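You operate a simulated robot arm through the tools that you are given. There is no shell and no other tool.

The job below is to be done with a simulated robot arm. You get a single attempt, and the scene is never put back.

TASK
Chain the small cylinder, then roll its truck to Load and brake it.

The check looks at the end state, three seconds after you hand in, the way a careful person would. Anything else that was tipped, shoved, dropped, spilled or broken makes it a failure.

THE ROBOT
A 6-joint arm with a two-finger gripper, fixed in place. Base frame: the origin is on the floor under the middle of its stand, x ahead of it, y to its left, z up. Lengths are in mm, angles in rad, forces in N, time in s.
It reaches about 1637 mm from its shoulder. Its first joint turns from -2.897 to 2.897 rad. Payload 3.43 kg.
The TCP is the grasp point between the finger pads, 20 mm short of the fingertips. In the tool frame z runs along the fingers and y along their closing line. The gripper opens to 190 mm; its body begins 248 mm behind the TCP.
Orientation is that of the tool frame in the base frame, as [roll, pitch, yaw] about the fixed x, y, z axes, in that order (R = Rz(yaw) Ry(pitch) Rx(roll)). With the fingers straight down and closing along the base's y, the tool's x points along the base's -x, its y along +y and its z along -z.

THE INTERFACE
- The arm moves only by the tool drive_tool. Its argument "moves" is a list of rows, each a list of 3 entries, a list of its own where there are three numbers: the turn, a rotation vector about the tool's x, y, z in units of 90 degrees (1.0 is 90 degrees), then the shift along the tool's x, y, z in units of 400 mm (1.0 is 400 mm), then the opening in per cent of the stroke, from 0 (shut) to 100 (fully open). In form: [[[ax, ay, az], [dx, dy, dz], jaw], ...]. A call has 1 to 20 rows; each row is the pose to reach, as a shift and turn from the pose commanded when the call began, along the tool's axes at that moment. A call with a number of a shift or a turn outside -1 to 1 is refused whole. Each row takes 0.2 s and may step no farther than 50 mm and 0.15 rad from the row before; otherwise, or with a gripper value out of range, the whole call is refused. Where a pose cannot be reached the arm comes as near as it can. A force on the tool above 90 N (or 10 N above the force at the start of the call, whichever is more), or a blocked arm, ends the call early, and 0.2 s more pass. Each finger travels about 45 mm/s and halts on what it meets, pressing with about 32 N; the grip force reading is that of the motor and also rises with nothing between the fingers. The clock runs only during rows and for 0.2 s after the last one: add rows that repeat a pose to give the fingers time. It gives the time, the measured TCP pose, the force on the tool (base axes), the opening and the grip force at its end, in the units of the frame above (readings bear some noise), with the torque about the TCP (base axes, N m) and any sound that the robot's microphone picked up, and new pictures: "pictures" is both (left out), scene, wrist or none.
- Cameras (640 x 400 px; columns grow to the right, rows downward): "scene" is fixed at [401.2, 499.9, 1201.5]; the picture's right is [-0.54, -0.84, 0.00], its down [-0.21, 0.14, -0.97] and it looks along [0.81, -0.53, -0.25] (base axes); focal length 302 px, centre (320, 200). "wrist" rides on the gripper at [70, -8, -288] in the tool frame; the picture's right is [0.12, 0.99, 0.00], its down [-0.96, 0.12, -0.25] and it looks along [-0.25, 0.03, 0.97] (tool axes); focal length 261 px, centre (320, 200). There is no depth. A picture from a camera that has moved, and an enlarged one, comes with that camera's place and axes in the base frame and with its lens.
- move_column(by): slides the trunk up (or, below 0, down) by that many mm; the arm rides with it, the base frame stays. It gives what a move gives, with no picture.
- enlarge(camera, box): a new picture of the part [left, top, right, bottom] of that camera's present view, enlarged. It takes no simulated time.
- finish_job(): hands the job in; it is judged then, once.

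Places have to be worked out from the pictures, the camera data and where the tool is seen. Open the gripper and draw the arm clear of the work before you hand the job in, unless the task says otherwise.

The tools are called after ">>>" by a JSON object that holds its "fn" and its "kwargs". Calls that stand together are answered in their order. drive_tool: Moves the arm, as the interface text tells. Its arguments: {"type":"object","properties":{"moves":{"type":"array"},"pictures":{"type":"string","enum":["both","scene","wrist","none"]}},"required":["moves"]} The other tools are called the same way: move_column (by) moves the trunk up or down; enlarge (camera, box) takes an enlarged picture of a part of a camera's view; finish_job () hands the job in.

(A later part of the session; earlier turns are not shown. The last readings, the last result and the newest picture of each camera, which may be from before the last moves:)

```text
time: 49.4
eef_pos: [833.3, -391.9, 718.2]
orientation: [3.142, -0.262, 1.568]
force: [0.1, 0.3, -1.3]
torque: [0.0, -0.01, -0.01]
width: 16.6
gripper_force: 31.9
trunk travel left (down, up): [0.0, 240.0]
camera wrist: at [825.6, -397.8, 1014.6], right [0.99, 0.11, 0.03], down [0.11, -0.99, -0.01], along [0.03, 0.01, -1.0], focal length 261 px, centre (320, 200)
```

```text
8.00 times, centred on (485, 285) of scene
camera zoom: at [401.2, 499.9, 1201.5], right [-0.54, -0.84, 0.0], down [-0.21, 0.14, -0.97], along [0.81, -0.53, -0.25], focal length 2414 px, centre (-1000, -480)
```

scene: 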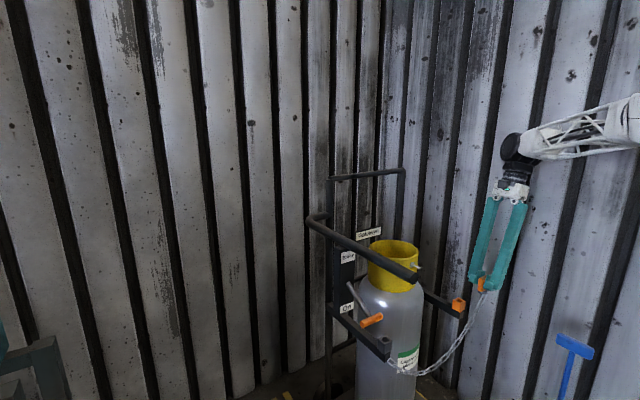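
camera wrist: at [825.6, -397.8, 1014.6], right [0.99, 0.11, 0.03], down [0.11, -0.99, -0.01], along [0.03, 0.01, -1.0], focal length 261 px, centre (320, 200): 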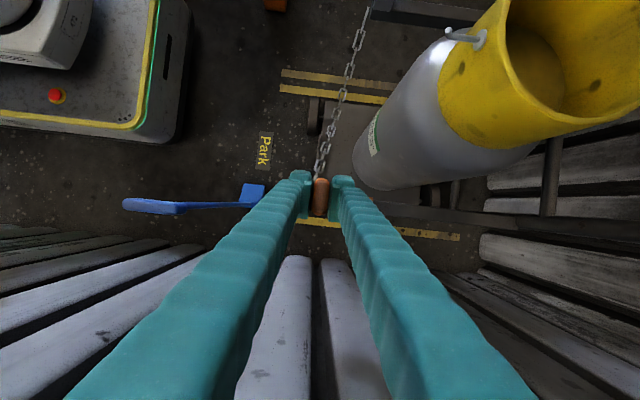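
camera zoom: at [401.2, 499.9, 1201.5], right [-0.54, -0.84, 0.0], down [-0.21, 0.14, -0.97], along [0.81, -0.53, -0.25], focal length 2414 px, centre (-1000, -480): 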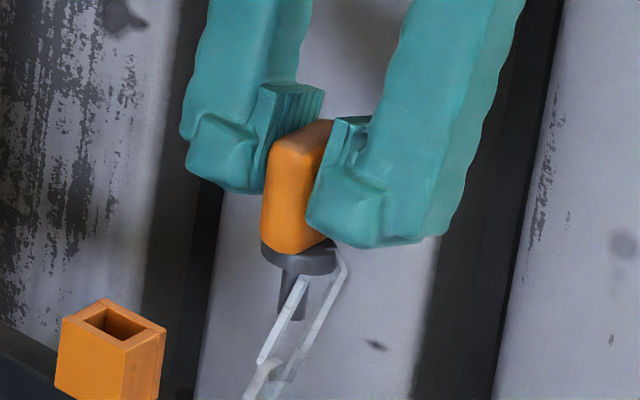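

The pin hangs vertically about 63 mm below the TCP, and the socket centre works out at about (906.5, -394), rim z ≈ 612. I'll move over the socket.

>>> {"fn": "drive_tool", "kwargs": {"moves": [[[0, 0, 0], [-0.002, 0.06, 0], 5], [[0, 0, 0], [-0.004, 0.12, -0.001], 5], [[0, 0, 0], [-0.005, 0.18, -0.001], 5], [[0, 0, 0], [-0.005, 0.18, -0.001], 5], [[0, 0, 0], [-0.005, 0.18, -0.001], 5], [[0, 0, 0], [-0.005, 0.18, -0.001], 5]], "pictures": "both"}}

>>> {"fn": "enlarge", "kwargs": {"camera": "scene", "box": [430, 260, 480, 320]}}

>>> {"fn": "enlarge", "kwargs": {"camera": "wrist", "box": [270, 150, 370, 240]}}

```text
time: 50.8
eef_pos: [906.2, -393.1, 717.5]
orientation: [3.14, -0.263, 1.568]
force: [0.8, 0.6, -0.8]
torque: [0.02, 0.0, -0.02]
width: 16.7
gripper_force: 32.6
trunk travel left (down, up): [0.0, 240.0]
camera wrist: at [897.7, -399.8, 1014.2], right [0.99, 0.11, 0.03], down [0.11, -0.99, -0.01], along [0.03, 0.01, -1.0], focal length 261 px, centre (320, 200)
```

scene: 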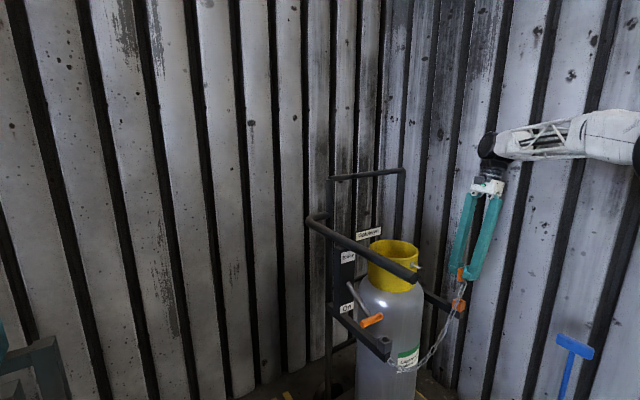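
wrist: 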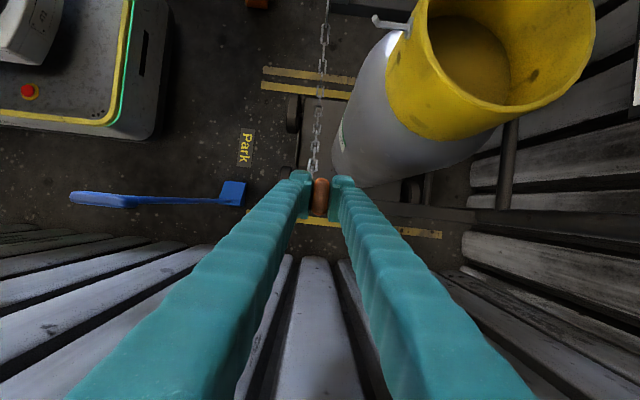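

```text
6.67 times, centred on (455, 290) of scene
camera zoom: at [401.2, 499.9, 1201.5], right [-0.54, -0.84, 0.0], down [-0.21, 0.14, -0.97], along [0.81, -0.53, -0.25], focal length 2012 px, centre (-580, -400)
```

zoom: 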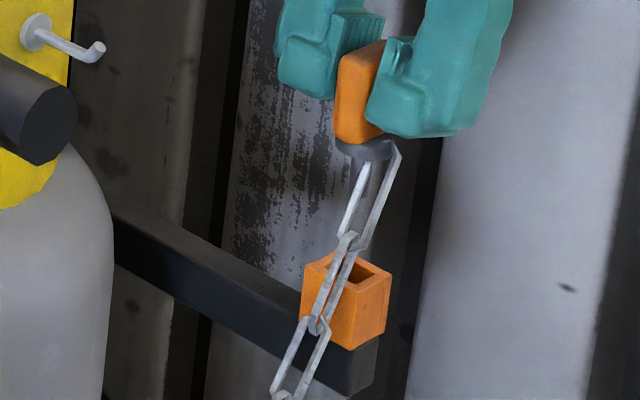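

```text
4.44 times, centred on (320, 195) of wrist
camera zoom: at [897.7, -399.8, 1014.2], right [0.99, 0.11, 0.03], down [0.11, -0.99, -0.01], along [0.03, 0.01, -1.0], focal length 1158 px, centre (320, 222)
```

zoom: 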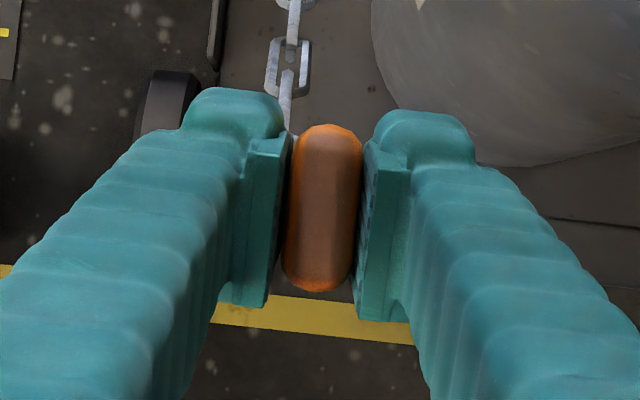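

The pin sits over the socket hole to within about 2 mm. I'll descend slowly 52 mm to start the pin into the socket, watching the force.

>>> {"fn": "drive_tool", "kwargs": {"moves": [[[0, 0, 0], [-0.0055, 0.003, 0.0207], 5], [[0, 0, 0], [-0.011, 0.004, 0.0414], 5], [[0, 0, 0], [-0.0166, 0.005, 0.0621], 5], [[0, 0, 0], [-0.0222, 0.005, 0.0828], 5], [[0, 0, 0], [-0.0278, 0.005, 0.1036], 5], [[0, 0, 0], [-0.0336, 0.005, 0.1256], 5], [[0, 0, 0], [-0.0336, 0.005, 0.1256], 5], [[0, 0, 0], [-0.0336, 0.005, 0.1256], 5]], "pictures": "both"}}

>>> {"fn": "enlarge", "kwargs": {"camera": "scene", "box": [430, 265, 480, 325]}}

```text
time: 52.6
eef_pos: [907.6, -394.5, 666.5]
orientation: [3.14, -0.264, 1.568]
force: [0.7, 0.1, -0.5]
torque: [0.0, 0.02, -0.03]
width: 16.9
gripper_force: 32.6
trunk travel left (down, up): [0.0, 240.0]
camera wrist: at [899.8, -400.6, 962.6], right [0.99, 0.11, 0.03], down [0.11, -0.99, -0.01], along [0.03, 0.01, -1.0], focal length 261 px, centre (320, 200)
```

scene: 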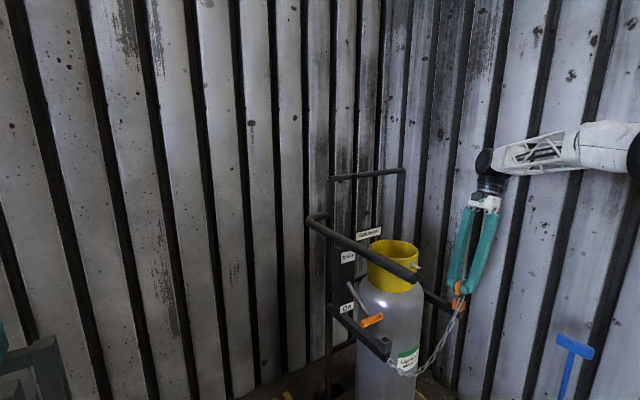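
wrist: 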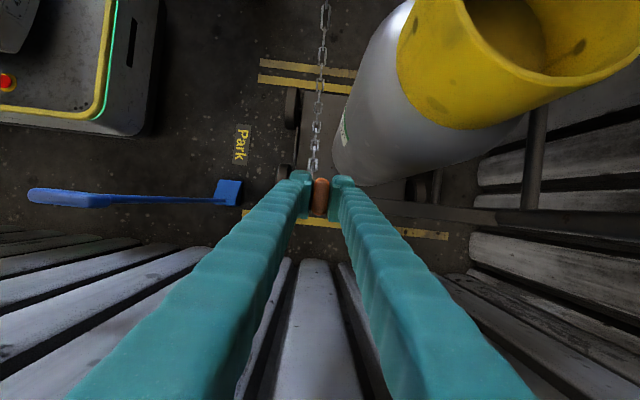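

```text
6.67 times, centred on (455, 295) of scene
camera zoom: at [401.2, 499.9, 1201.5], right [-0.54, -0.84, 0.0], down [-0.21, 0.14, -0.97], along [0.81, -0.53, -0.25], focal length 2012 px, centre (-580, -433)
```

zoom: 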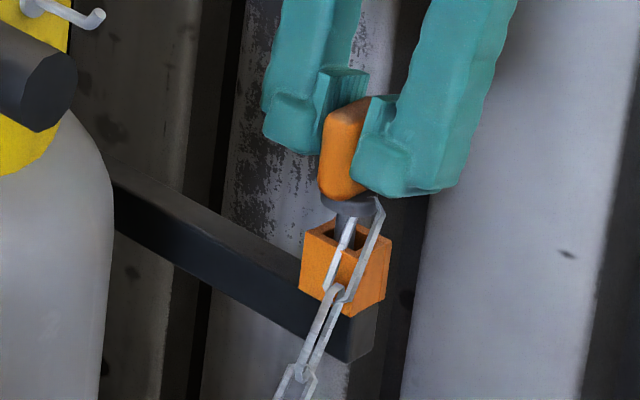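

The pin is entering the socket with no contact force. I'll continue down to seat the collar on the rim, another 14 mm.

>>> {"fn": "drive_tool", "kwargs": {"moves": [[[0, 0, 0], [-0.0026, 0, 0.0097], 5], [[0, 0, 0], [-0.0052, 0, 0.0193], 5], [[0, 0, 0], [-0.0078, 0, 0.029], 5], [[0, 0, 0], [-0.0091, 0, 0.0338], 5], [[0, 0, 0], [-0.0091, 0, 0.0338], 5], [[0, 0, 0], [-0.0091, 0, 0.0338], 5]], "pictures": "scene"}}

>>> {"fn": "enlarge", "kwargs": {"camera": "scene", "box": [430, 270, 480, 330]}}

```text
time: 54.0
eef_pos: [907.4, -394.7, 652.4]
orientation: [3.141, -0.262, 1.568]
force: [1.0, 0.5, -1.6]
torque: [-0.02, 0.0, 0.01]
width: 16.8
gripper_force: 31.9
trunk travel left (down, up): [0.0, 240.0]
```

scene: 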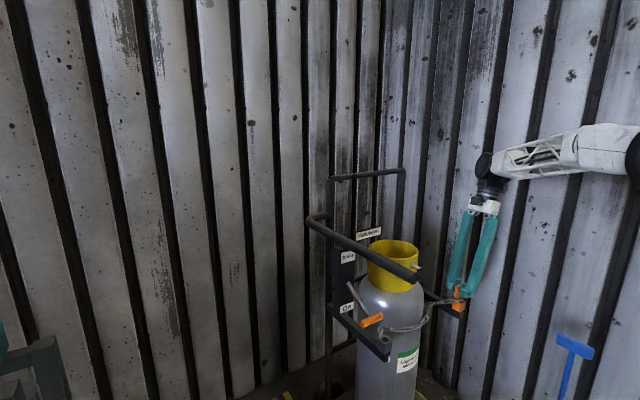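

```text
6.67 times, centred on (455, 300) of scene
camera zoom: at [401.2, 499.9, 1201.5], right [-0.54, -0.84, 0.0], down [-0.21, 0.14, -0.97], along [0.81, -0.53, -0.25], focal length 2012 px, centre (-580, -467)
```

zoom: 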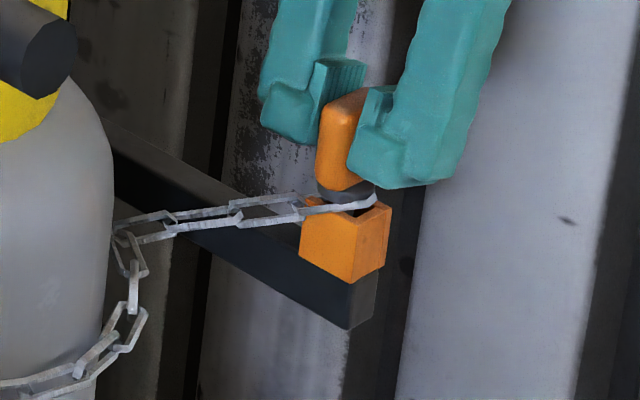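

The chain has pulled across the cylinder, so the pin seems engaged, but the collar is still a few mm above the rim. I'll go down another 5 mm.

>>> {"fn": "drive_tool", "kwargs": {"moves": [[[0, 0, 0], [-0.0013, 0, 0.0048], 5], [[0, 0, 0], [-0.0026, 0, 0.0097], 5], [[0, 0, 0], [-0.0033, 0, 0.0121], 5], [[0, 0, 0], [-0.0033, 0, 0.0121], 5], [[0, 0, 0], [-0.0033, 0, 0.0121], 5]], "pictures": "both"}}

>>> {"fn": "enlarge", "kwargs": {"camera": "scene", "box": [360, 270, 480, 390]}}

>>> {"fn": "enlarge", "kwargs": {"camera": "scene", "box": [430, 270, 480, 330]}}

```text
time: 55.2
eef_pos: [907.9, -395.7, 648.0]
orientation: [3.141, -0.263, 1.57]
force: [-2.7, 0.6, 6.3]
torque: [-0.08, 0.03, -0.02]
width: 16.7
gripper_force: 32.2
trunk travel left (down, up): [0.0, 240.0]
camera wrist: at [899.1, -400.7, 944.5], right [0.99, 0.11, 0.03], down [0.11, -0.99, -0.01], along [0.03, 0.01, -1.0], focal length 261 px, centre (320, 200)
```

scene: 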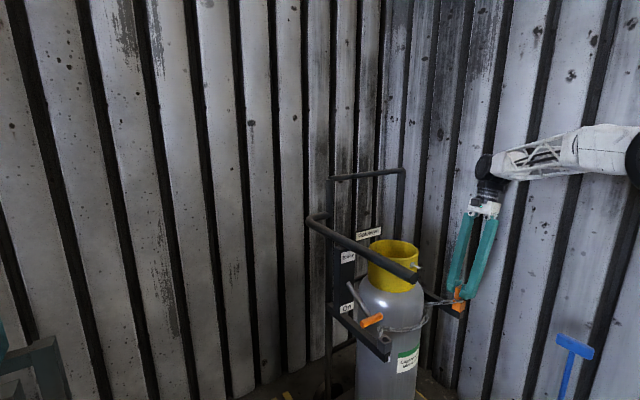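
wrist: 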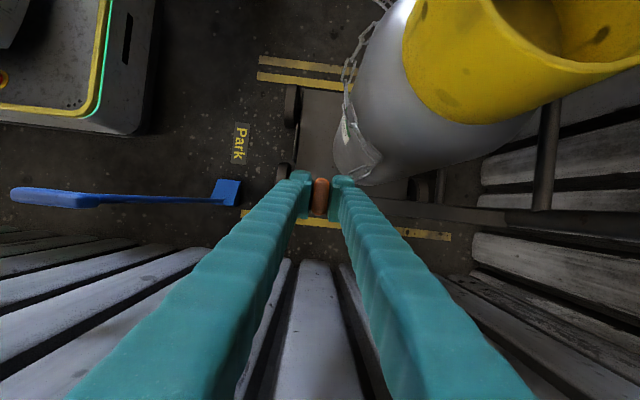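

```text
3.33 times, centred on (420, 330) of scene
camera zoom: at [401.2, 499.9, 1201.5], right [-0.54, -0.84, 0.0], down [-0.21, 0.14, -0.97], along [0.81, -0.53, -0.25], focal length 1006 px, centre (-13, -233)
```

zoom: 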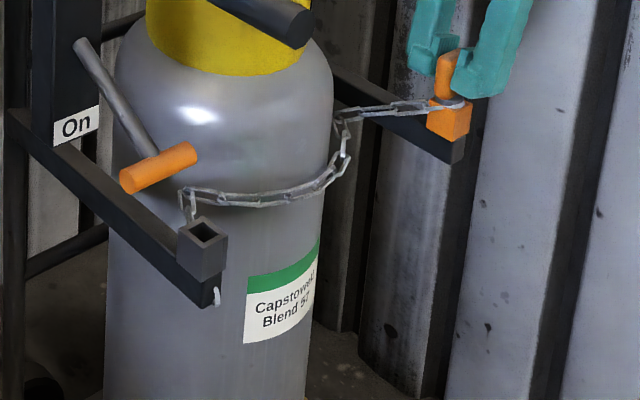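

```text
6.67 times, centred on (455, 300) of scene
camera zoom: at [401.2, 499.9, 1201.5], right [-0.54, -0.84, 0.0], down [-0.21, 0.14, -0.97], along [0.81, -0.53, -0.25], focal length 2012 px, centre (-580, -467)
```

zoom: 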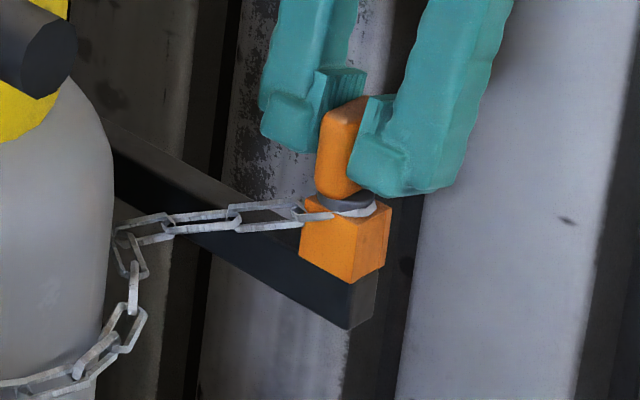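

The collar is seated on the rim (6 N upward reaction) and the chain wraps the cylinder. I'll open the jaws and check that the tab stays put.

>>> {"fn": "drive_tool", "kwargs": {"moves": [[[0, 0, 0], [0, 0, 0], 12], [[0, 0, 0], [0, 0, 0], 20], [[0, 0, 0], [0, 0, 0], 30], [[0, 0, 0], [0, 0, 0], 32], [[0, 0, 0], [0, 0, 0], 32]], "pictures": "both"}}

>>> {"fn": "enlarge", "kwargs": {"camera": "scene", "box": [430, 270, 480, 330]}}

>>> {"fn": "enlarge", "kwargs": {"camera": "wrist", "box": [260, 130, 380, 240]}}

```text
time: 56.4
eef_pos: [906.7, -393.6, 647.9]
orientation: [-3.14, -0.263, 1.57]
force: [-1.5, 0.2, -0.4]
torque: [0.05, -0.02, 0.0]
width: 60.9
gripper_force: 0.1
trunk travel left (down, up): [0.0, 240.0]
camera wrist: at [899.4, -400.7, 943.9], right [0.99, 0.11, 0.03], down [0.11, -0.99, -0.01], along [0.03, 0.01, -1.0], focal length 261 px, centre (320, 200)
```

scene: 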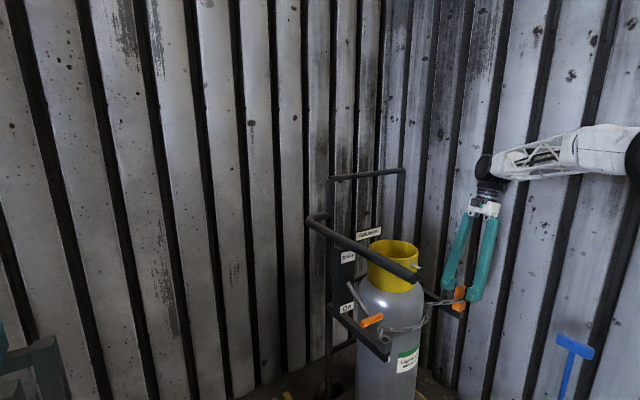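
wrist: 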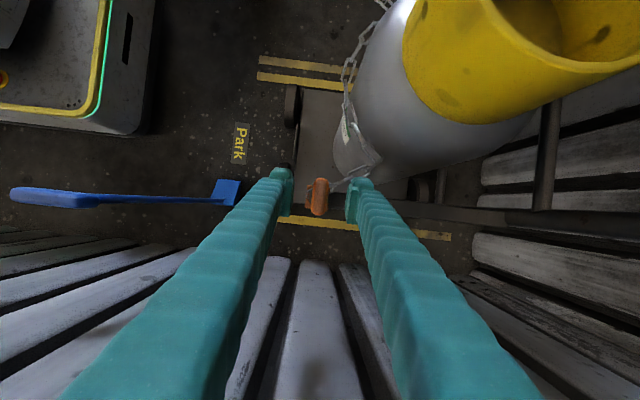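

```text
6.67 times, centred on (455, 300) of scene
camera zoom: at [401.2, 499.9, 1201.5], right [-0.54, -0.84, 0.0], down [-0.21, 0.14, -0.97], along [0.81, -0.53, -0.25], focal length 2012 px, centre (-580, -467)
```

zoom: 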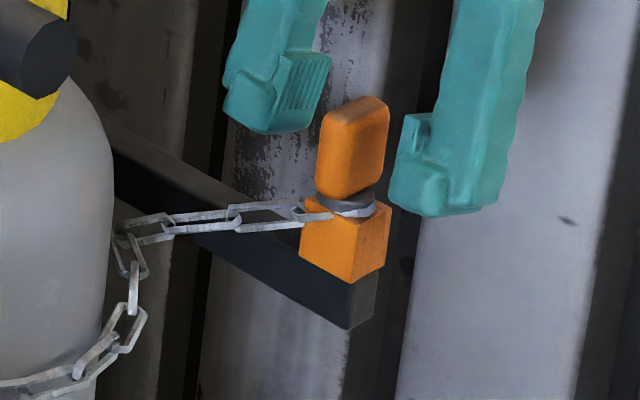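

```text
3.64 times, centred on (320, 185) of wrist
camera zoom: at [899.4, -400.7, 943.9], right [0.99, 0.11, 0.03], down [0.11, -0.99, -0.01], along [0.03, 0.01, -1.0], focal length 948 px, centre (320, 254)
```

zoom: 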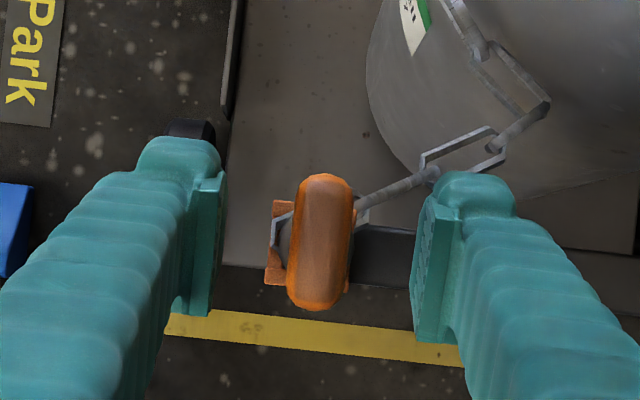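

The tab stands seated in the socket and the chain runs round the front of the cylinder. I'll raise the gripper straight up, clear of the tab.

>>> {"fn": "drive_tool", "kwargs": {"moves": [[[0, 0, 0], [0.0129, 0, -0.0483], 32], [[0, 0, 0], [0.0259, 0, -0.0966], 32], [[0, 0, 0], [0.0388, 0, -0.1449], 32], [[0, 0, 0], [0.0582, 0, -0.2173], 32], [[0, 0, 0], [0.0776, 0, -0.29], 32], [[0, 0, 0], [0.1035, 0, -0.3864], 32], [[0, 0, 0], [0.1294, 0, -0.483], 32], [[0, 0, 0], [0.1294, 0, -0.483], 32], [[0, 0, 0], [0.1294, 0, -0.483], 32]], "pictures": "both"}}

>>> {"fn": "enlarge", "kwargs": {"camera": "scene", "box": [360, 270, 480, 390]}}

>>> {"fn": "enlarge", "kwargs": {"camera": "wrist", "box": [270, 100, 430, 230]}}

```text
time: 58.4
eef_pos: [908.6, -393.9, 848.2]
orientation: [-3.142, -0.263, 1.57]
force: [-0.1, -0.4, -0.4]
torque: [0.02, -0.02, -0.08]
width: 60.9
gripper_force: 0.1
trunk travel left (down, up): [0.0, 240.0]
camera wrist: at [900.7, -400.8, 1144.8], right [0.99, 0.11, 0.03], down [0.11, -0.99, -0.01], along [0.03, 0.01, -1.0], focal length 261 px, centre (320, 200)
```

scene: 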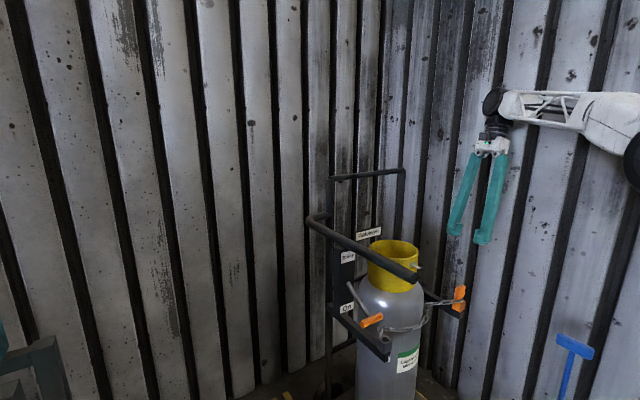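
wrist: 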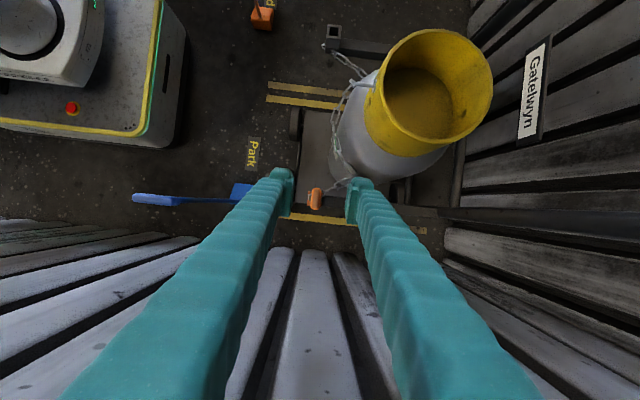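

```text
3.33 times, centred on (420, 330) of scene
camera zoom: at [401.2, 499.9, 1201.5], right [-0.54, -0.84, 0.0], down [-0.21, 0.14, -0.97], along [0.81, -0.53, -0.25], focal length 1006 px, centre (-13, -233)
```

zoom: 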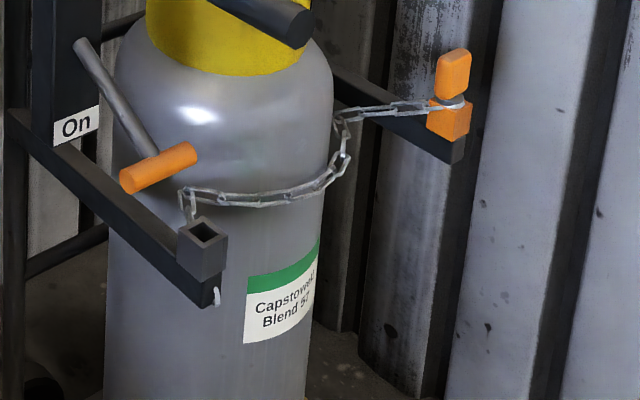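

```text
3.08 times, centred on (350, 165) of wrist
camera zoom: at [900.7, -400.8, 1144.8], right [0.99, 0.11, 0.03], down [0.11, -0.99, -0.01], along [0.03, 0.01, -1.0], focal length 802 px, centre (228, 308)
```

zoom: 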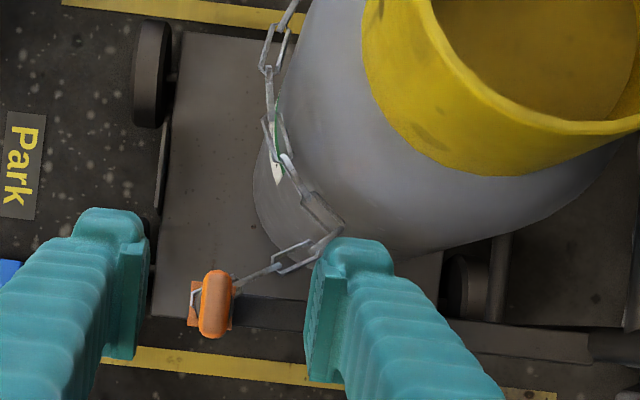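

Chaining looks complete, and both end points are seated. Now I swing up and over toward the push handle, rolling the gripper so it closes along y.

>>> {"fn": "drive_tool", "kwargs": {"moves": [[[0, -0.0278, 0], [0.0754, -0.0286, -0.0497], 40], [[0, -0.0556, 0], [0.1508, -0.0572, -0.0993], 48], [[0, -0.0833, 0], [0.2262, -0.0858, -0.149], 53], [[0, -0.1111, 0], [0.3015, -0.1143, -0.1987], 53], [[0, -0.1389, 0], [0.3769, -0.1429, -0.2483], 53], [[0, -0.1667, 0], [0.4523, -0.1715, -0.298], 53], [[0, -0.1667, 0], [0.4523, -0.1715, -0.298], 53], [[0, -0.1667, 0], [0.4523, -0.1715, -0.298], 53]], "pictures": "none"}}

>>> {"fn": "drive_tool", "kwargs": {"moves": [[[0, 0, -0.0833], [0.0625, -0.0083, 0], 53], [[0, 0, -0.1667], [0.125, -0.0167, 0], 53], [[0, 0, -0.25], [0.1875, -0.025, 0], 53], [[0, 0, -0.3333], [0.25, -0.0333, 0], 53], [[0, 0, -0.4167], [0.3125, -0.0417, 0], 53], [[0, 0, -0.5], [0.375, -0.05, 0], 53], [[0, 0, -0.5833], [0.4375, -0.0583, 0], 53], [[0, 0, -0.6667], [0.5, -0.0667, 0], 53], [[0, 0, -0.75], [0.5625, -0.075, 0], 53], [[0, 0, -0.8333], [0.625, -0.0833, 0], 53], [[0, 0, -0.9167], [0.6875, -0.0917, 0], 53], [[0, 0, -1.0], [0.75, -0.1, 0], 53], [[0, 0, -1.0], [0.75, -0.1, 0], 53], [[0, 0, -1.0], [0.75, -0.1, 0], 53]], "pictures": "both"}}

```text
time: 60.2
eef_pos: [839.4, -249.7, 1011.0]
orientation: [-3.141, 0.002, 1.569]
force: [-0.2, -0.9, 0.3]
torque: [-0.03, -0.03, -0.01]
width: 100.7
gripper_force: 0.1
trunk travel left (down, up): [0.0, 240.0]
```

```text
time: 63.2
eef_pos: [799.8, 49.7, 1009.7]
orientation: [-3.14, -0.001, -3.14]
force: [-0.3, -0.2, -0.4]
torque: [0.06, 0.04, 0.0]
width: 100.7
gripper_force: 0.0
trunk travel left (down, up): [0.0, 240.0]
camera wrist: at [729.6, 41.4, 1296.9], right [-0.12, 0.99, 0.0], down [0.96, 0.11, 0.25], along [0.25, 0.03, -0.97], focal length 261 px, centre (320, 200)
```

scene: 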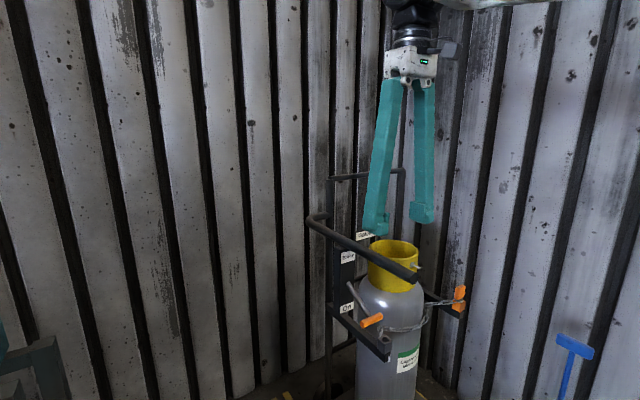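
wrist: 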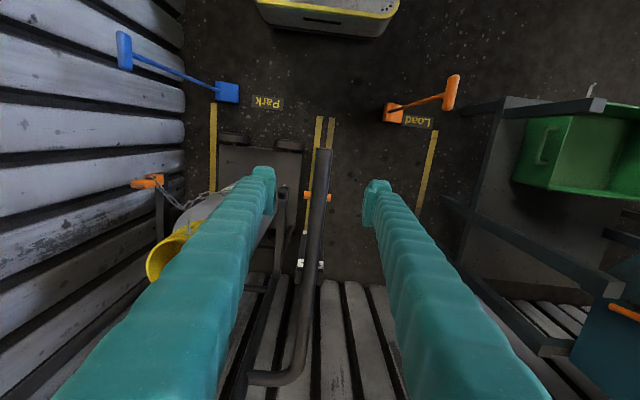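

The handle lies between the open fingers. I'll lower 108 mm onto the bar.

>>> {"fn": "drive_tool", "kwargs": {"moves": [[[0, 0, 0], [0, 0.004, 0.09], 53], [[0, 0, 0], [0, 0.008, 0.18], 53], [[0, 0, 0], [0, 0.008, 0.27], 53], [[0, 0, 0], [0, 0.008, 0.27], 53], [[0, 0, 0], [0, 0.008, 0.27], 53]], "pictures": "both"}}

>>> {"fn": "enlarge", "kwargs": {"camera": "scene", "box": [330, 210, 450, 310]}}

>>> {"fn": "enlarge", "kwargs": {"camera": "wrist", "box": [250, 110, 400, 250]}}

```text
time: 64.4
eef_pos: [800.3, 54.1, 900.8]
orientation: [-3.14, -0.001, 3.14]
force: [0.5, 0.4, -0.1]
torque: [0.04, 0.0, 0.0]
width: 100.6
gripper_force: 0.0
trunk travel left (down, up): [0.0, 240.0]
camera wrist: at [730.0, 45.7, 1189.3], right [-0.12, 0.99, 0.0], down [0.96, 0.11, 0.25], along [0.25, 0.03, -0.97], focal length 261 px, centre (320, 200)
```

scene: 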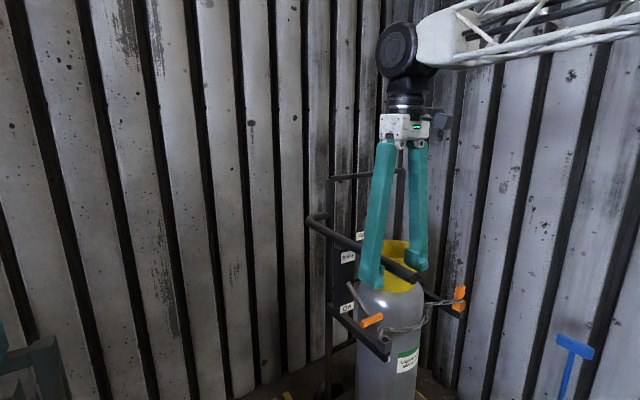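
wrist: 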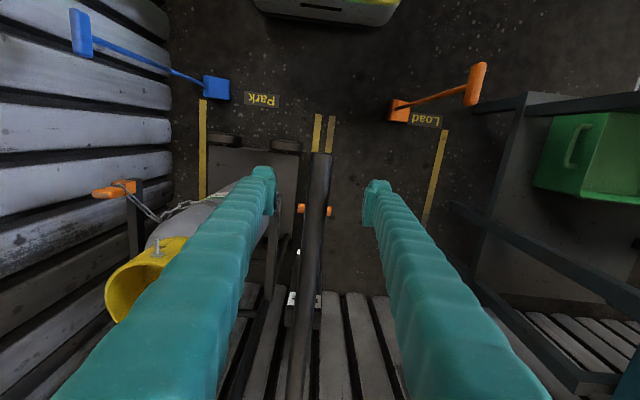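

```text
4.00 times, centred on (390, 260) of scene
camera zoom: at [401.2, 499.9, 1201.5], right [-0.54, -0.84, 0.0], down [-0.21, 0.14, -0.97], along [0.81, -0.53, -0.25], focal length 1207 px, centre (40, -40)
```

zoom: 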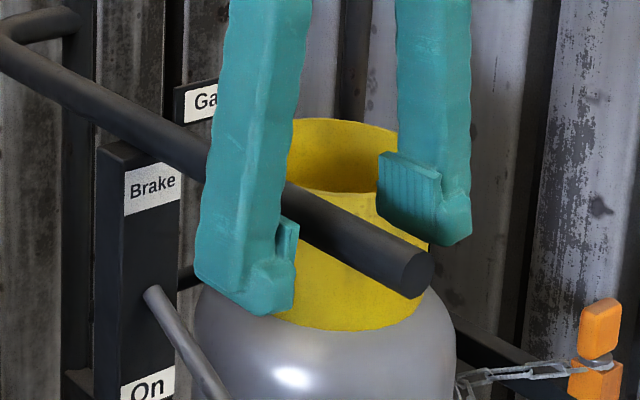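

```text
2.86 times, centred on (325, 180) of wrist
camera zoom: at [730.0, 45.7, 1189.3], right [-0.12, 0.99, 0.0], down [0.96, 0.11, 0.25], along [0.25, 0.03, -0.97], focal length 745 px, centre (306, 257)
```

zoom: 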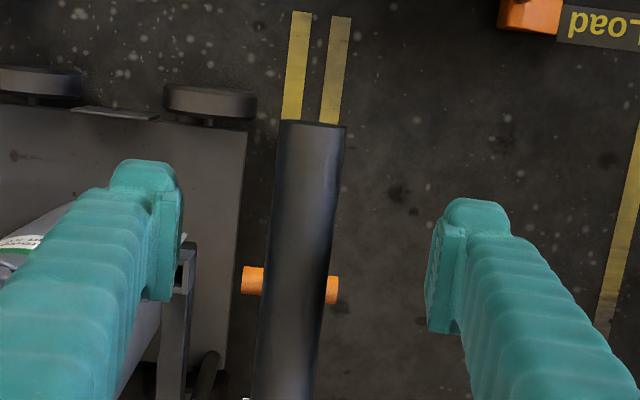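

The bar sits mid-way between the pads at the right height. I'll close on it.

>>> {"fn": "drive_tool", "kwargs": {"moves": [[[0, 0, 0], [0, 0, 0], 40], [[0, 0, 0], [0, 0, 0], 30], [[0, 0, 0], [0, 0, 0], 20], [[0, 0, 0], [0, 0, 0], 10], [[0, 0, 0], [0, 0, 0], 4], [[0, 0, 0], [0, 0, 0], 4]], "pictures": "wrist"}}

```text
time: 65.8
eef_pos: [800.6, 50.7, 901.5]
orientation: [-3.14, 0.0, 3.14]
force: [-1.1, -19.2, -2.0]
torque: [-0.04, -0.07, 0.86]
width: 23.1
gripper_force: 38.0
trunk travel left (down, up): [0.0, 240.0]
camera wrist: at [730.1, 43.8, 1189.4], right [-0.12, 0.99, 0.0], down [0.96, 0.11, 0.25], along [0.25, 0.03, -0.97], focal length 261 px, centre (320, 200)
```

wrist: 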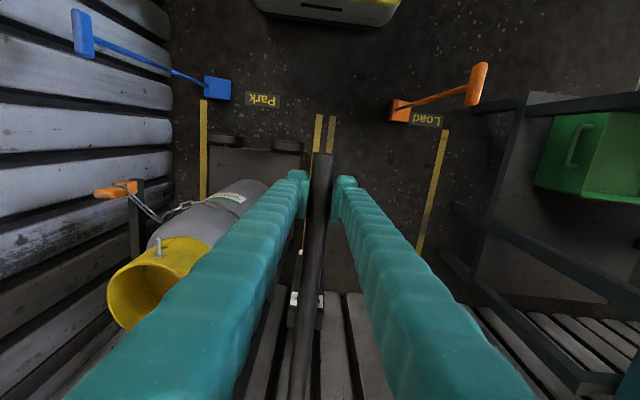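

The grip is good, but with about 19 N sideways on the handle the truck didn't move, which hints that the brake is on. I'll probe with a small +4 mm pull and compare movement with force.

>>> {"fn": "drive_tool", "kwargs": {"moves": [[[0, 0, 0], [0, 0.005, 0], 4], [[0, 0, 0], [0, 0.01, 0], 4], [[0, 0, 0], [0, 0.01, 0], 4], [[0, 0, 0], [0, 0.01, 0], 4]], "pictures": "none"}}

```text
time: 66.8
eef_pos: [800.2, 51.5, 901.8]
orientation: [-3.136, 0.001, 3.138]
force: [-2.3, -68.6, -4.2]
torque: [-0.25, -0.16, 1.02]
width: 22.9
gripper_force: 45.0
trunk travel left (down, up): [0.0, 240.0]
```

The truck is clearly braked (68 N with under 1 mm of movement). I'll relax the pull at once and let go of the handle, then release the brake lever.

>>> {"fn": "drive_tool", "kwargs": {"moves": [[[0, 0, 0], [0, -0.012, 0], 4], [[0, 0, 0], [0, -0.022, 0], 4], [[0, 0, 0], [0, -0.022, 0], 4], [[0, 0, 0], [0, -0.022, 0], 30], [[0, 0, 0], [0, -0.022, 0], 50], [[0, 0, 0], [0, -0.022, 0], 53], [[0, 0, 0], [0, -0.022, 0], 53], [[0, 0, 0], [0, -0.022, 0], 53]], "pictures": "none"}}

```text
time: 68.6
eef_pos: [799.8, 48.2, 899.6]
orientation: [3.141, 0.001, -3.142]
force: [-0.6, 0.3, 0.4]
torque: [0.01, -0.01, 0.0]
width: 100.6
gripper_force: 0.1
trunk travel left (down, up): [0.0, 240.0]
```

The handle is released. The lever (down = On) must go up to free the truck. Its cross-grip spans about y 21–83 at (868, 52, 730), directly beneath the handle, so I'll go down vertically with the fingers straddling the handle bar and clamp the grip by its ends.

>>> {"fn": "drive_tool", "kwargs": {"moves": [[[0, 0, 0], [-0.085, 0.004, 0], 53], [[0, 0, 0], [-0.17, 0.00875, 0], 53], [[0, 0, 0], [-0.17, 0.00875, 0], 53], [[0, 0, 0], [-0.17, 0.00875, 0.08], 53], [[0, 0, 0], [-0.17, 0.00875, 0.16], 53], [[0, 0, 0], [-0.17, 0.00875, 0.24], 53], [[0, 0, 0], [-0.17, 0.00875, 0.24], 53], [[0, 0, 0], [-0.17, 0.00875, 0.24], 53]], "pictures": "both"}}

>>> {"fn": "enlarge", "kwargs": {"camera": "scene", "box": [320, 180, 460, 350]}}

>>> {"fn": "enlarge", "kwargs": {"camera": "wrist", "box": [230, 110, 410, 280]}}

```text
time: 70.4
eef_pos: [868.3, 51.3, 804.8]
orientation: [3.141, 0.001, 3.139]
force: [1.0, 0.2, -0.3]
torque: [0.0, -0.01, 0.03]
width: 100.8
gripper_force: 0.0
trunk travel left (down, up): [0.0, 240.0]
camera wrist: at [797.5, 43.1, 1092.8], right [-0.12, 0.99, 0.0], down [0.96, 0.11, 0.25], along [0.25, 0.03, -0.97], focal length 261 px, centre (320, 200)
```

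scene: 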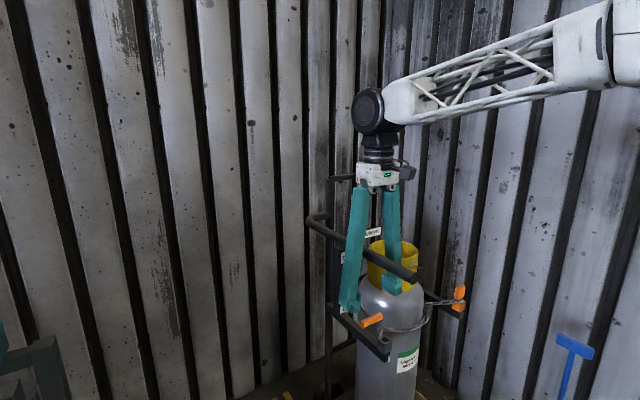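
wrist: 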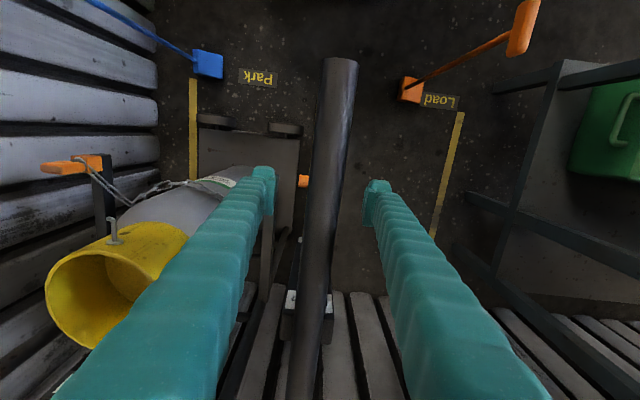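

```text
2.35 times, centred on (390, 265) of scene
camera zoom: at [401.2, 499.9, 1201.5], right [-0.54, -0.84, 0.0], down [-0.21, 0.14, -0.97], along [0.81, -0.53, -0.25], focal length 710 px, centre (155, 47)
```

zoom: 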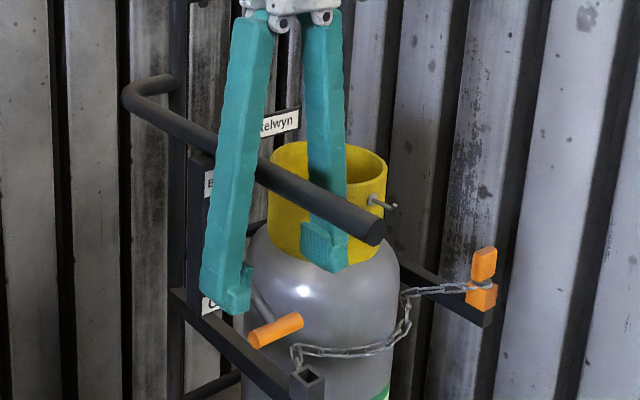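

```text
2.35 times, centred on (320, 195) of wrist
camera zoom: at [797.5, 43.1, 1092.8], right [-0.12, 0.99, 0.0], down [0.96, 0.11, 0.25], along [0.25, 0.03, -0.97], focal length 613 px, centre (320, 212)
```

zoom: 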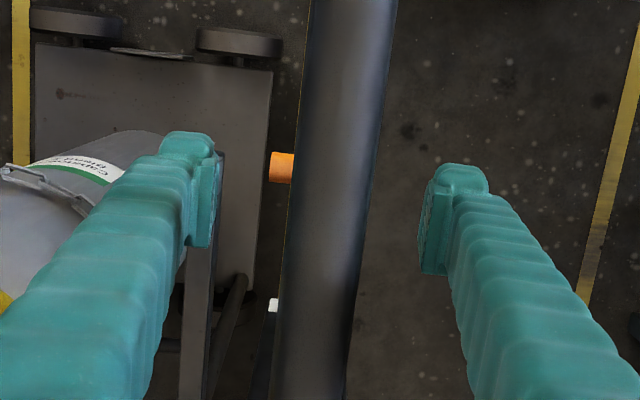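

The fingers clear the handle on both sides and the lever grip is directly below. I'll go down the remaining 75 mm.

>>> {"fn": "drive_tool", "kwargs": {"moves": [[[0, 0, 0], [0, 0.0018, 0.06], 53], [[0, 0, 0], [0, 0.0018, 0.12], 53], [[0, 0, 0], [0, 0.0018, 0.187], 53], [[0, 0, 0], [0, 0.0018, 0.187], 53], [[0, 0, 0], [0, 0.0018, 0.187], 53]], "pictures": "both"}}

>>> {"fn": "enlarge", "kwargs": {"camera": "scene", "box": [320, 240, 440, 360]}}

>>> {"fn": "enlarge", "kwargs": {"camera": "wrist", "box": [230, 110, 410, 280]}}

```text
time: 71.6
eef_pos: [867.7, 53.1, 730.0]
orientation: [-3.138, 0.0, -3.141]
force: [-0.3, -0.4, -0.1]
torque: [-0.02, -0.03, 0.02]
width: 100.8
gripper_force: 0.0
trunk travel left (down, up): [0.0, 240.0]
camera wrist: at [797.7, 44.7, 1017.8], right [-0.12, 0.99, 0.0], down [0.96, 0.11, 0.25], along [0.25, 0.03, -0.97], focal length 261 px, centre (320, 200)
```

scene: 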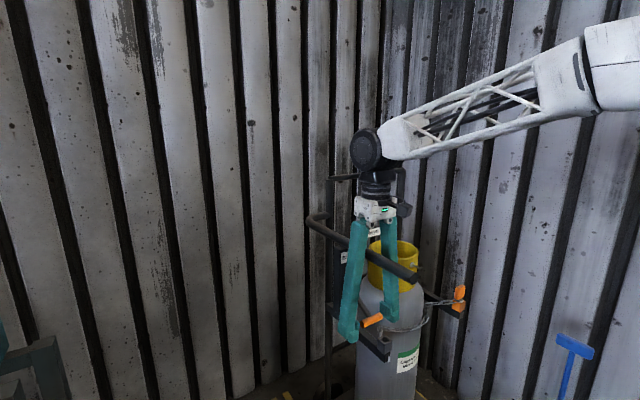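
wrist: 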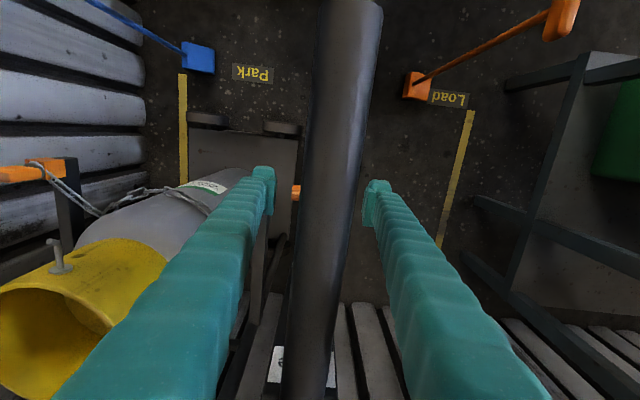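

```text
3.33 times, centred on (380, 300) of scene
camera zoom: at [401.2, 499.9, 1201.5], right [-0.54, -0.84, 0.0], down [-0.21, 0.14, -0.97], along [0.81, -0.53, -0.25], focal length 1006 px, centre (120, -133)
```

zoom: 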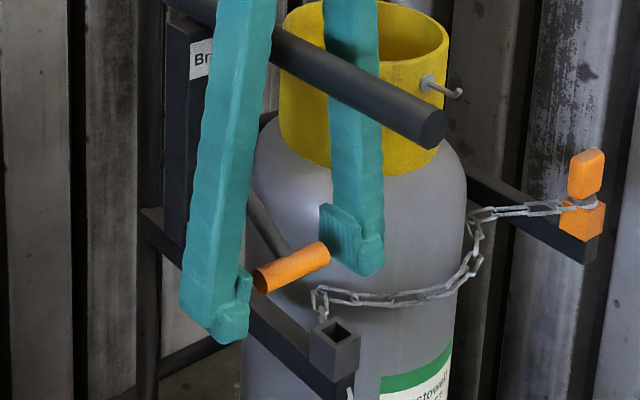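

```text
2.35 times, centred on (320, 195) of wrist
camera zoom: at [797.7, 44.7, 1017.8], right [-0.12, 0.99, 0.0], down [0.96, 0.11, 0.25], along [0.25, 0.03, -0.97], focal length 613 px, centre (320, 212)
```

zoom: 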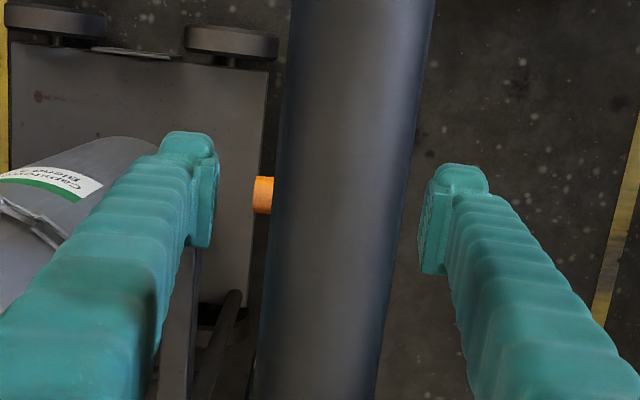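

The grip rod is right between the pads. I'll close on its two ends.

>>> {"fn": "drive_tool", "kwargs": {"moves": [[[0, 0, 0], [0, 0, 0], 44], [[0, 0, 0], [0, 0, 0], 36], [[0, 0, 0], [0, 0, 0], 30], [[0, 0, 0], [0, 0, 0], 24], [[0, 0, 0], [0, 0, 0], 24]], "pictures": "both"}}

>>> {"fn": "enlarge", "kwargs": {"camera": "scene", "box": [320, 240, 440, 360]}}

```text
time: 72.8
eef_pos: [866.4, 51.2, 729.6]
orientation: [-3.14, 0.0, 3.14]
force: [0.1, -10.8, -0.1]
torque: [0.04, 0.0, -0.08]
width: 75.9
gripper_force: 45.1
trunk travel left (down, up): [0.0, 240.0]
camera wrist: at [797.7, 43.5, 1017.9], right [-0.12, 0.99, 0.0], down [0.96, 0.11, 0.25], along [0.25, 0.03, -0.97], focal length 261 px, centre (320, 200)
```

scene: 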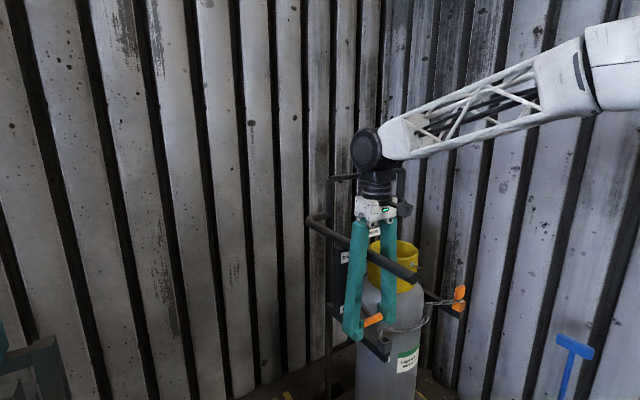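
wrist: 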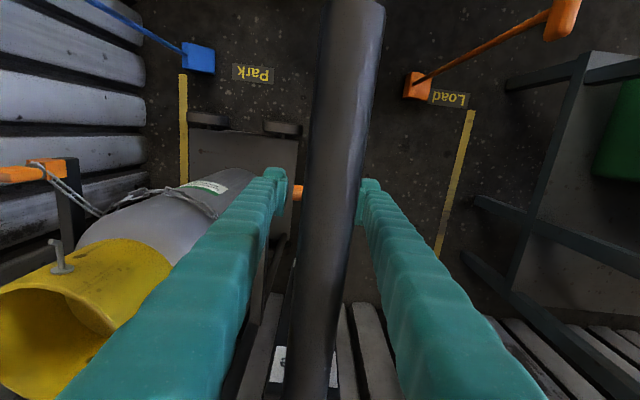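

```text
3.33 times, centred on (380, 300) of scene
camera zoom: at [401.2, 499.9, 1201.5], right [-0.54, -0.84, 0.0], down [-0.21, 0.14, -0.97], along [0.81, -0.53, -0.25], focal length 1006 px, centre (120, -133)
```

zoom: 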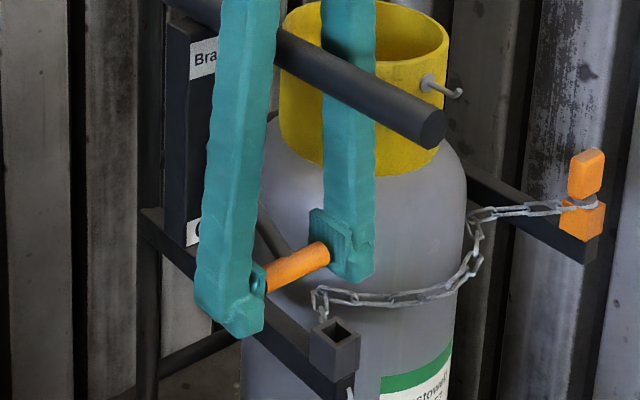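

The ends of the lever grip are clamped (76 mm apart, 45 N). I'll lift it along its arc about the pivot, first by roughly 20°, and check force and pictures.

>>> {"fn": "drive_tool", "kwargs": {"moves": [[[0, 0, 0], [0.0125, -0.003, -0.0198], 24], [[0, 0, 0], [0.0233, -0.004, -0.0403], 24], [[0, 0, 0], [0.0323, -0.004, -0.0618], 24], [[0, 0, 0], [0.0393, -0.004, -0.084], 24], [[0, 0, 0], [0.0393, -0.004, -0.084], 24]], "pictures": "both"}}

>>> {"fn": "enlarge", "kwargs": {"camera": "scene", "box": [320, 240, 440, 360]}}

```text
time: 74.0
eef_pos: [851.7, 50.8, 763.8]
orientation: [-3.14, 0.0, 3.14]
force: [11.8, -4.3, -7.5]
torque: [-0.09, 1.05, 0.14]
width: 74.6
gripper_force: 44.2
trunk travel left (down, up): [0.0, 240.0]
camera wrist: at [782.3, 43.3, 1051.4], right [-0.12, 0.99, 0.0], down [0.96, 0.11, 0.25], along [0.24, 0.03, -0.97], focal length 261 px, centre (320, 200)
```

scene: 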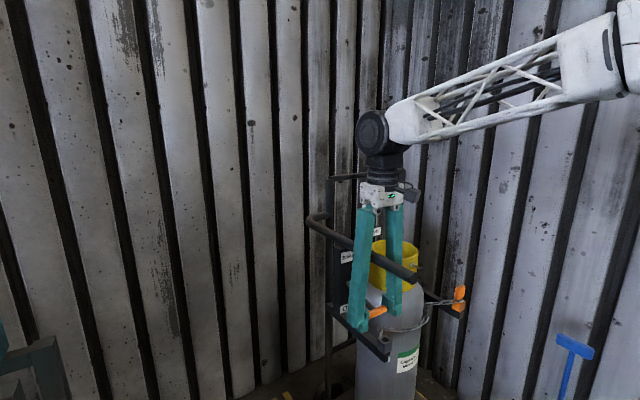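
wrist: 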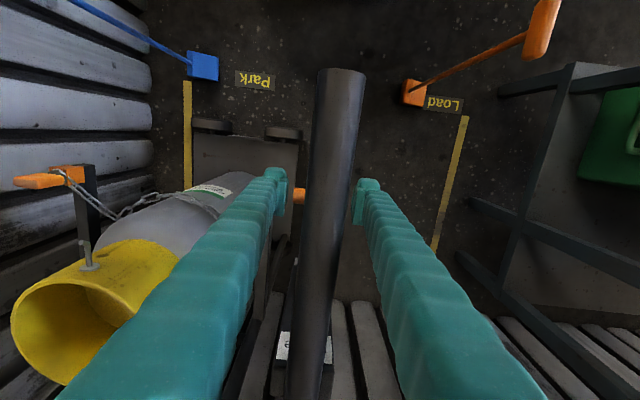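

```text
3.33 times, centred on (380, 300) of scene
camera zoom: at [401.2, 499.9, 1201.5], right [-0.54, -0.84, 0.0], down [-0.21, 0.14, -0.97], along [0.81, -0.53, -0.25], focal length 1006 px, centre (120, -133)
```

zoom: 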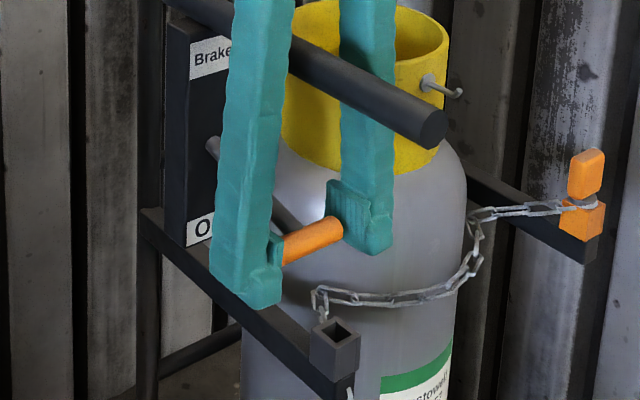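

The lever is following and the forces are modest. I'll continue upward along the arc to about +10°.

>>> {"fn": "drive_tool", "kwargs": {"moves": [[[0, 0, 0], [0.0, 0, -0.0228], 24], [[0, 0, 0], [0.003, 0, -0.0458], 24], [[0, 0, 0], [0.004, 0, -0.069], 24], [[0, 0, 0], [0.003, 0, -0.0922], 24], [[0, 0, 0], [0.0, 0, -0.1152], 24], [[0, 0, 0], [0.0, 0, -0.1152], 24]], "pictures": "scene"}}

>>> {"fn": "enlarge", "kwargs": {"camera": "scene", "box": [320, 240, 440, 360]}}

```text
time: 75.4
eef_pos: [853.0, 50.2, 811.2]
orientation: [3.141, 0.001, 3.139]
force: [1.5, 3.4, -9.0]
torque: [0.12, 0.83, 0.16]
width: 75.0
gripper_force: 44.8
trunk travel left (down, up): [0.0, 240.0]
```

scene: 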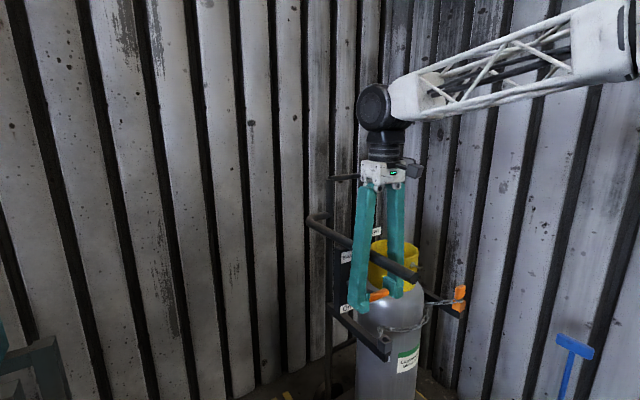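

```text
3.33 times, centred on (380, 300) of scene
camera zoom: at [401.2, 499.9, 1201.5], right [-0.54, -0.84, 0.0], down [-0.21, 0.14, -0.97], along [0.81, -0.53, -0.25], focal length 1006 px, centre (120, -133)
```

zoom: 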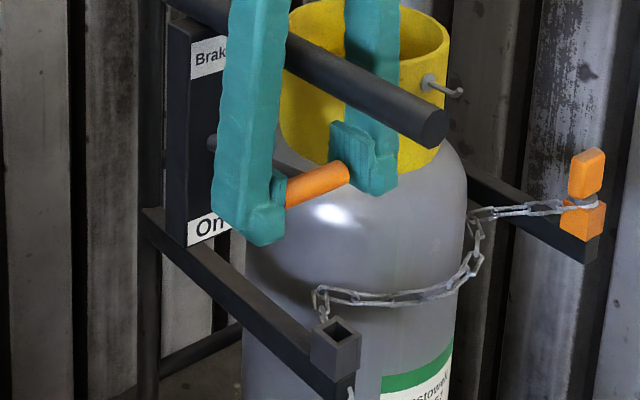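

The lever is at about +10° with a steady 9 N of resistance. I'll continue toward +35°.

>>> {"fn": "drive_tool", "kwargs": {"moves": [[[0, 0, 0], [-0.005, 0, -0.0228], 24], [[0, 0, 0], [-0.012, 0, -0.045], 24], [[0, 0, 0], [-0.021, 0, -0.0665], 24], [[0, 0, 0], [-0.032, 0, -0.087], 24], [[0, 0, 0], [-0.032, 0, -0.087], 24]], "pictures": "scene"}}

>>> {"fn": "enlarge", "kwargs": {"camera": "scene", "box": [320, 240, 440, 360]}}

```text
time: 76.6
eef_pos: [864.6, 51.2, 845.4]
orientation: [-3.141, -0.001, 3.139]
force: [-3.6, -1.6, -10.7]
torque: [-0.03, 1.1, 0.03]
width: 75.1
gripper_force: 44.6
trunk travel left (down, up): [0.0, 240.0]
```

scene: 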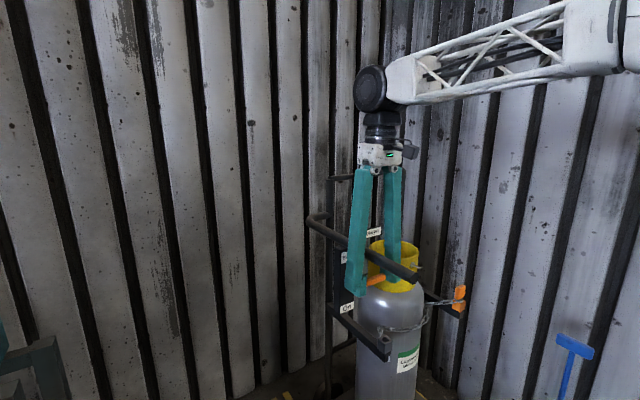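

```text
3.33 times, centred on (380, 300) of scene
camera zoom: at [401.2, 499.9, 1201.5], right [-0.54, -0.84, 0.0], down [-0.21, 0.14, -0.97], along [0.81, -0.53, -0.25], focal length 1006 px, centre (120, -133)
```

zoom: 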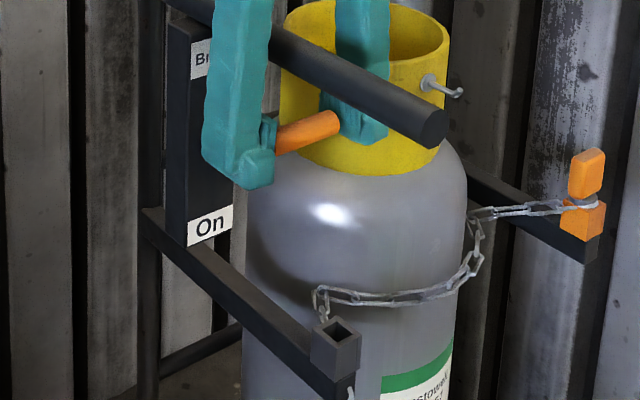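

The lever is at +30° and still moving freely. I'll take small further steps and look for the upper stop.

>>> {"fn": "drive_tool", "kwargs": {"moves": [[[0, 0, 0], [-0.006, 0, -0.01], 24], [[0, 0, 0], [-0.0125, 0, -0.0195], 24], [[0, 0, 0], [-0.0125, 0, -0.0195], 24]], "pictures": "none"}}

```text
time: 77.4
eef_pos: [871.0, 49.8, 852.6]
orientation: [-3.14, 0.0, 3.14]
force: [-17.6, -1.9, -34.5]
torque: [0.03, -0.1, -0.02]
width: 76.8
gripper_force: 44.7
trunk travel left (down, up): [0.0, 240.0]
```

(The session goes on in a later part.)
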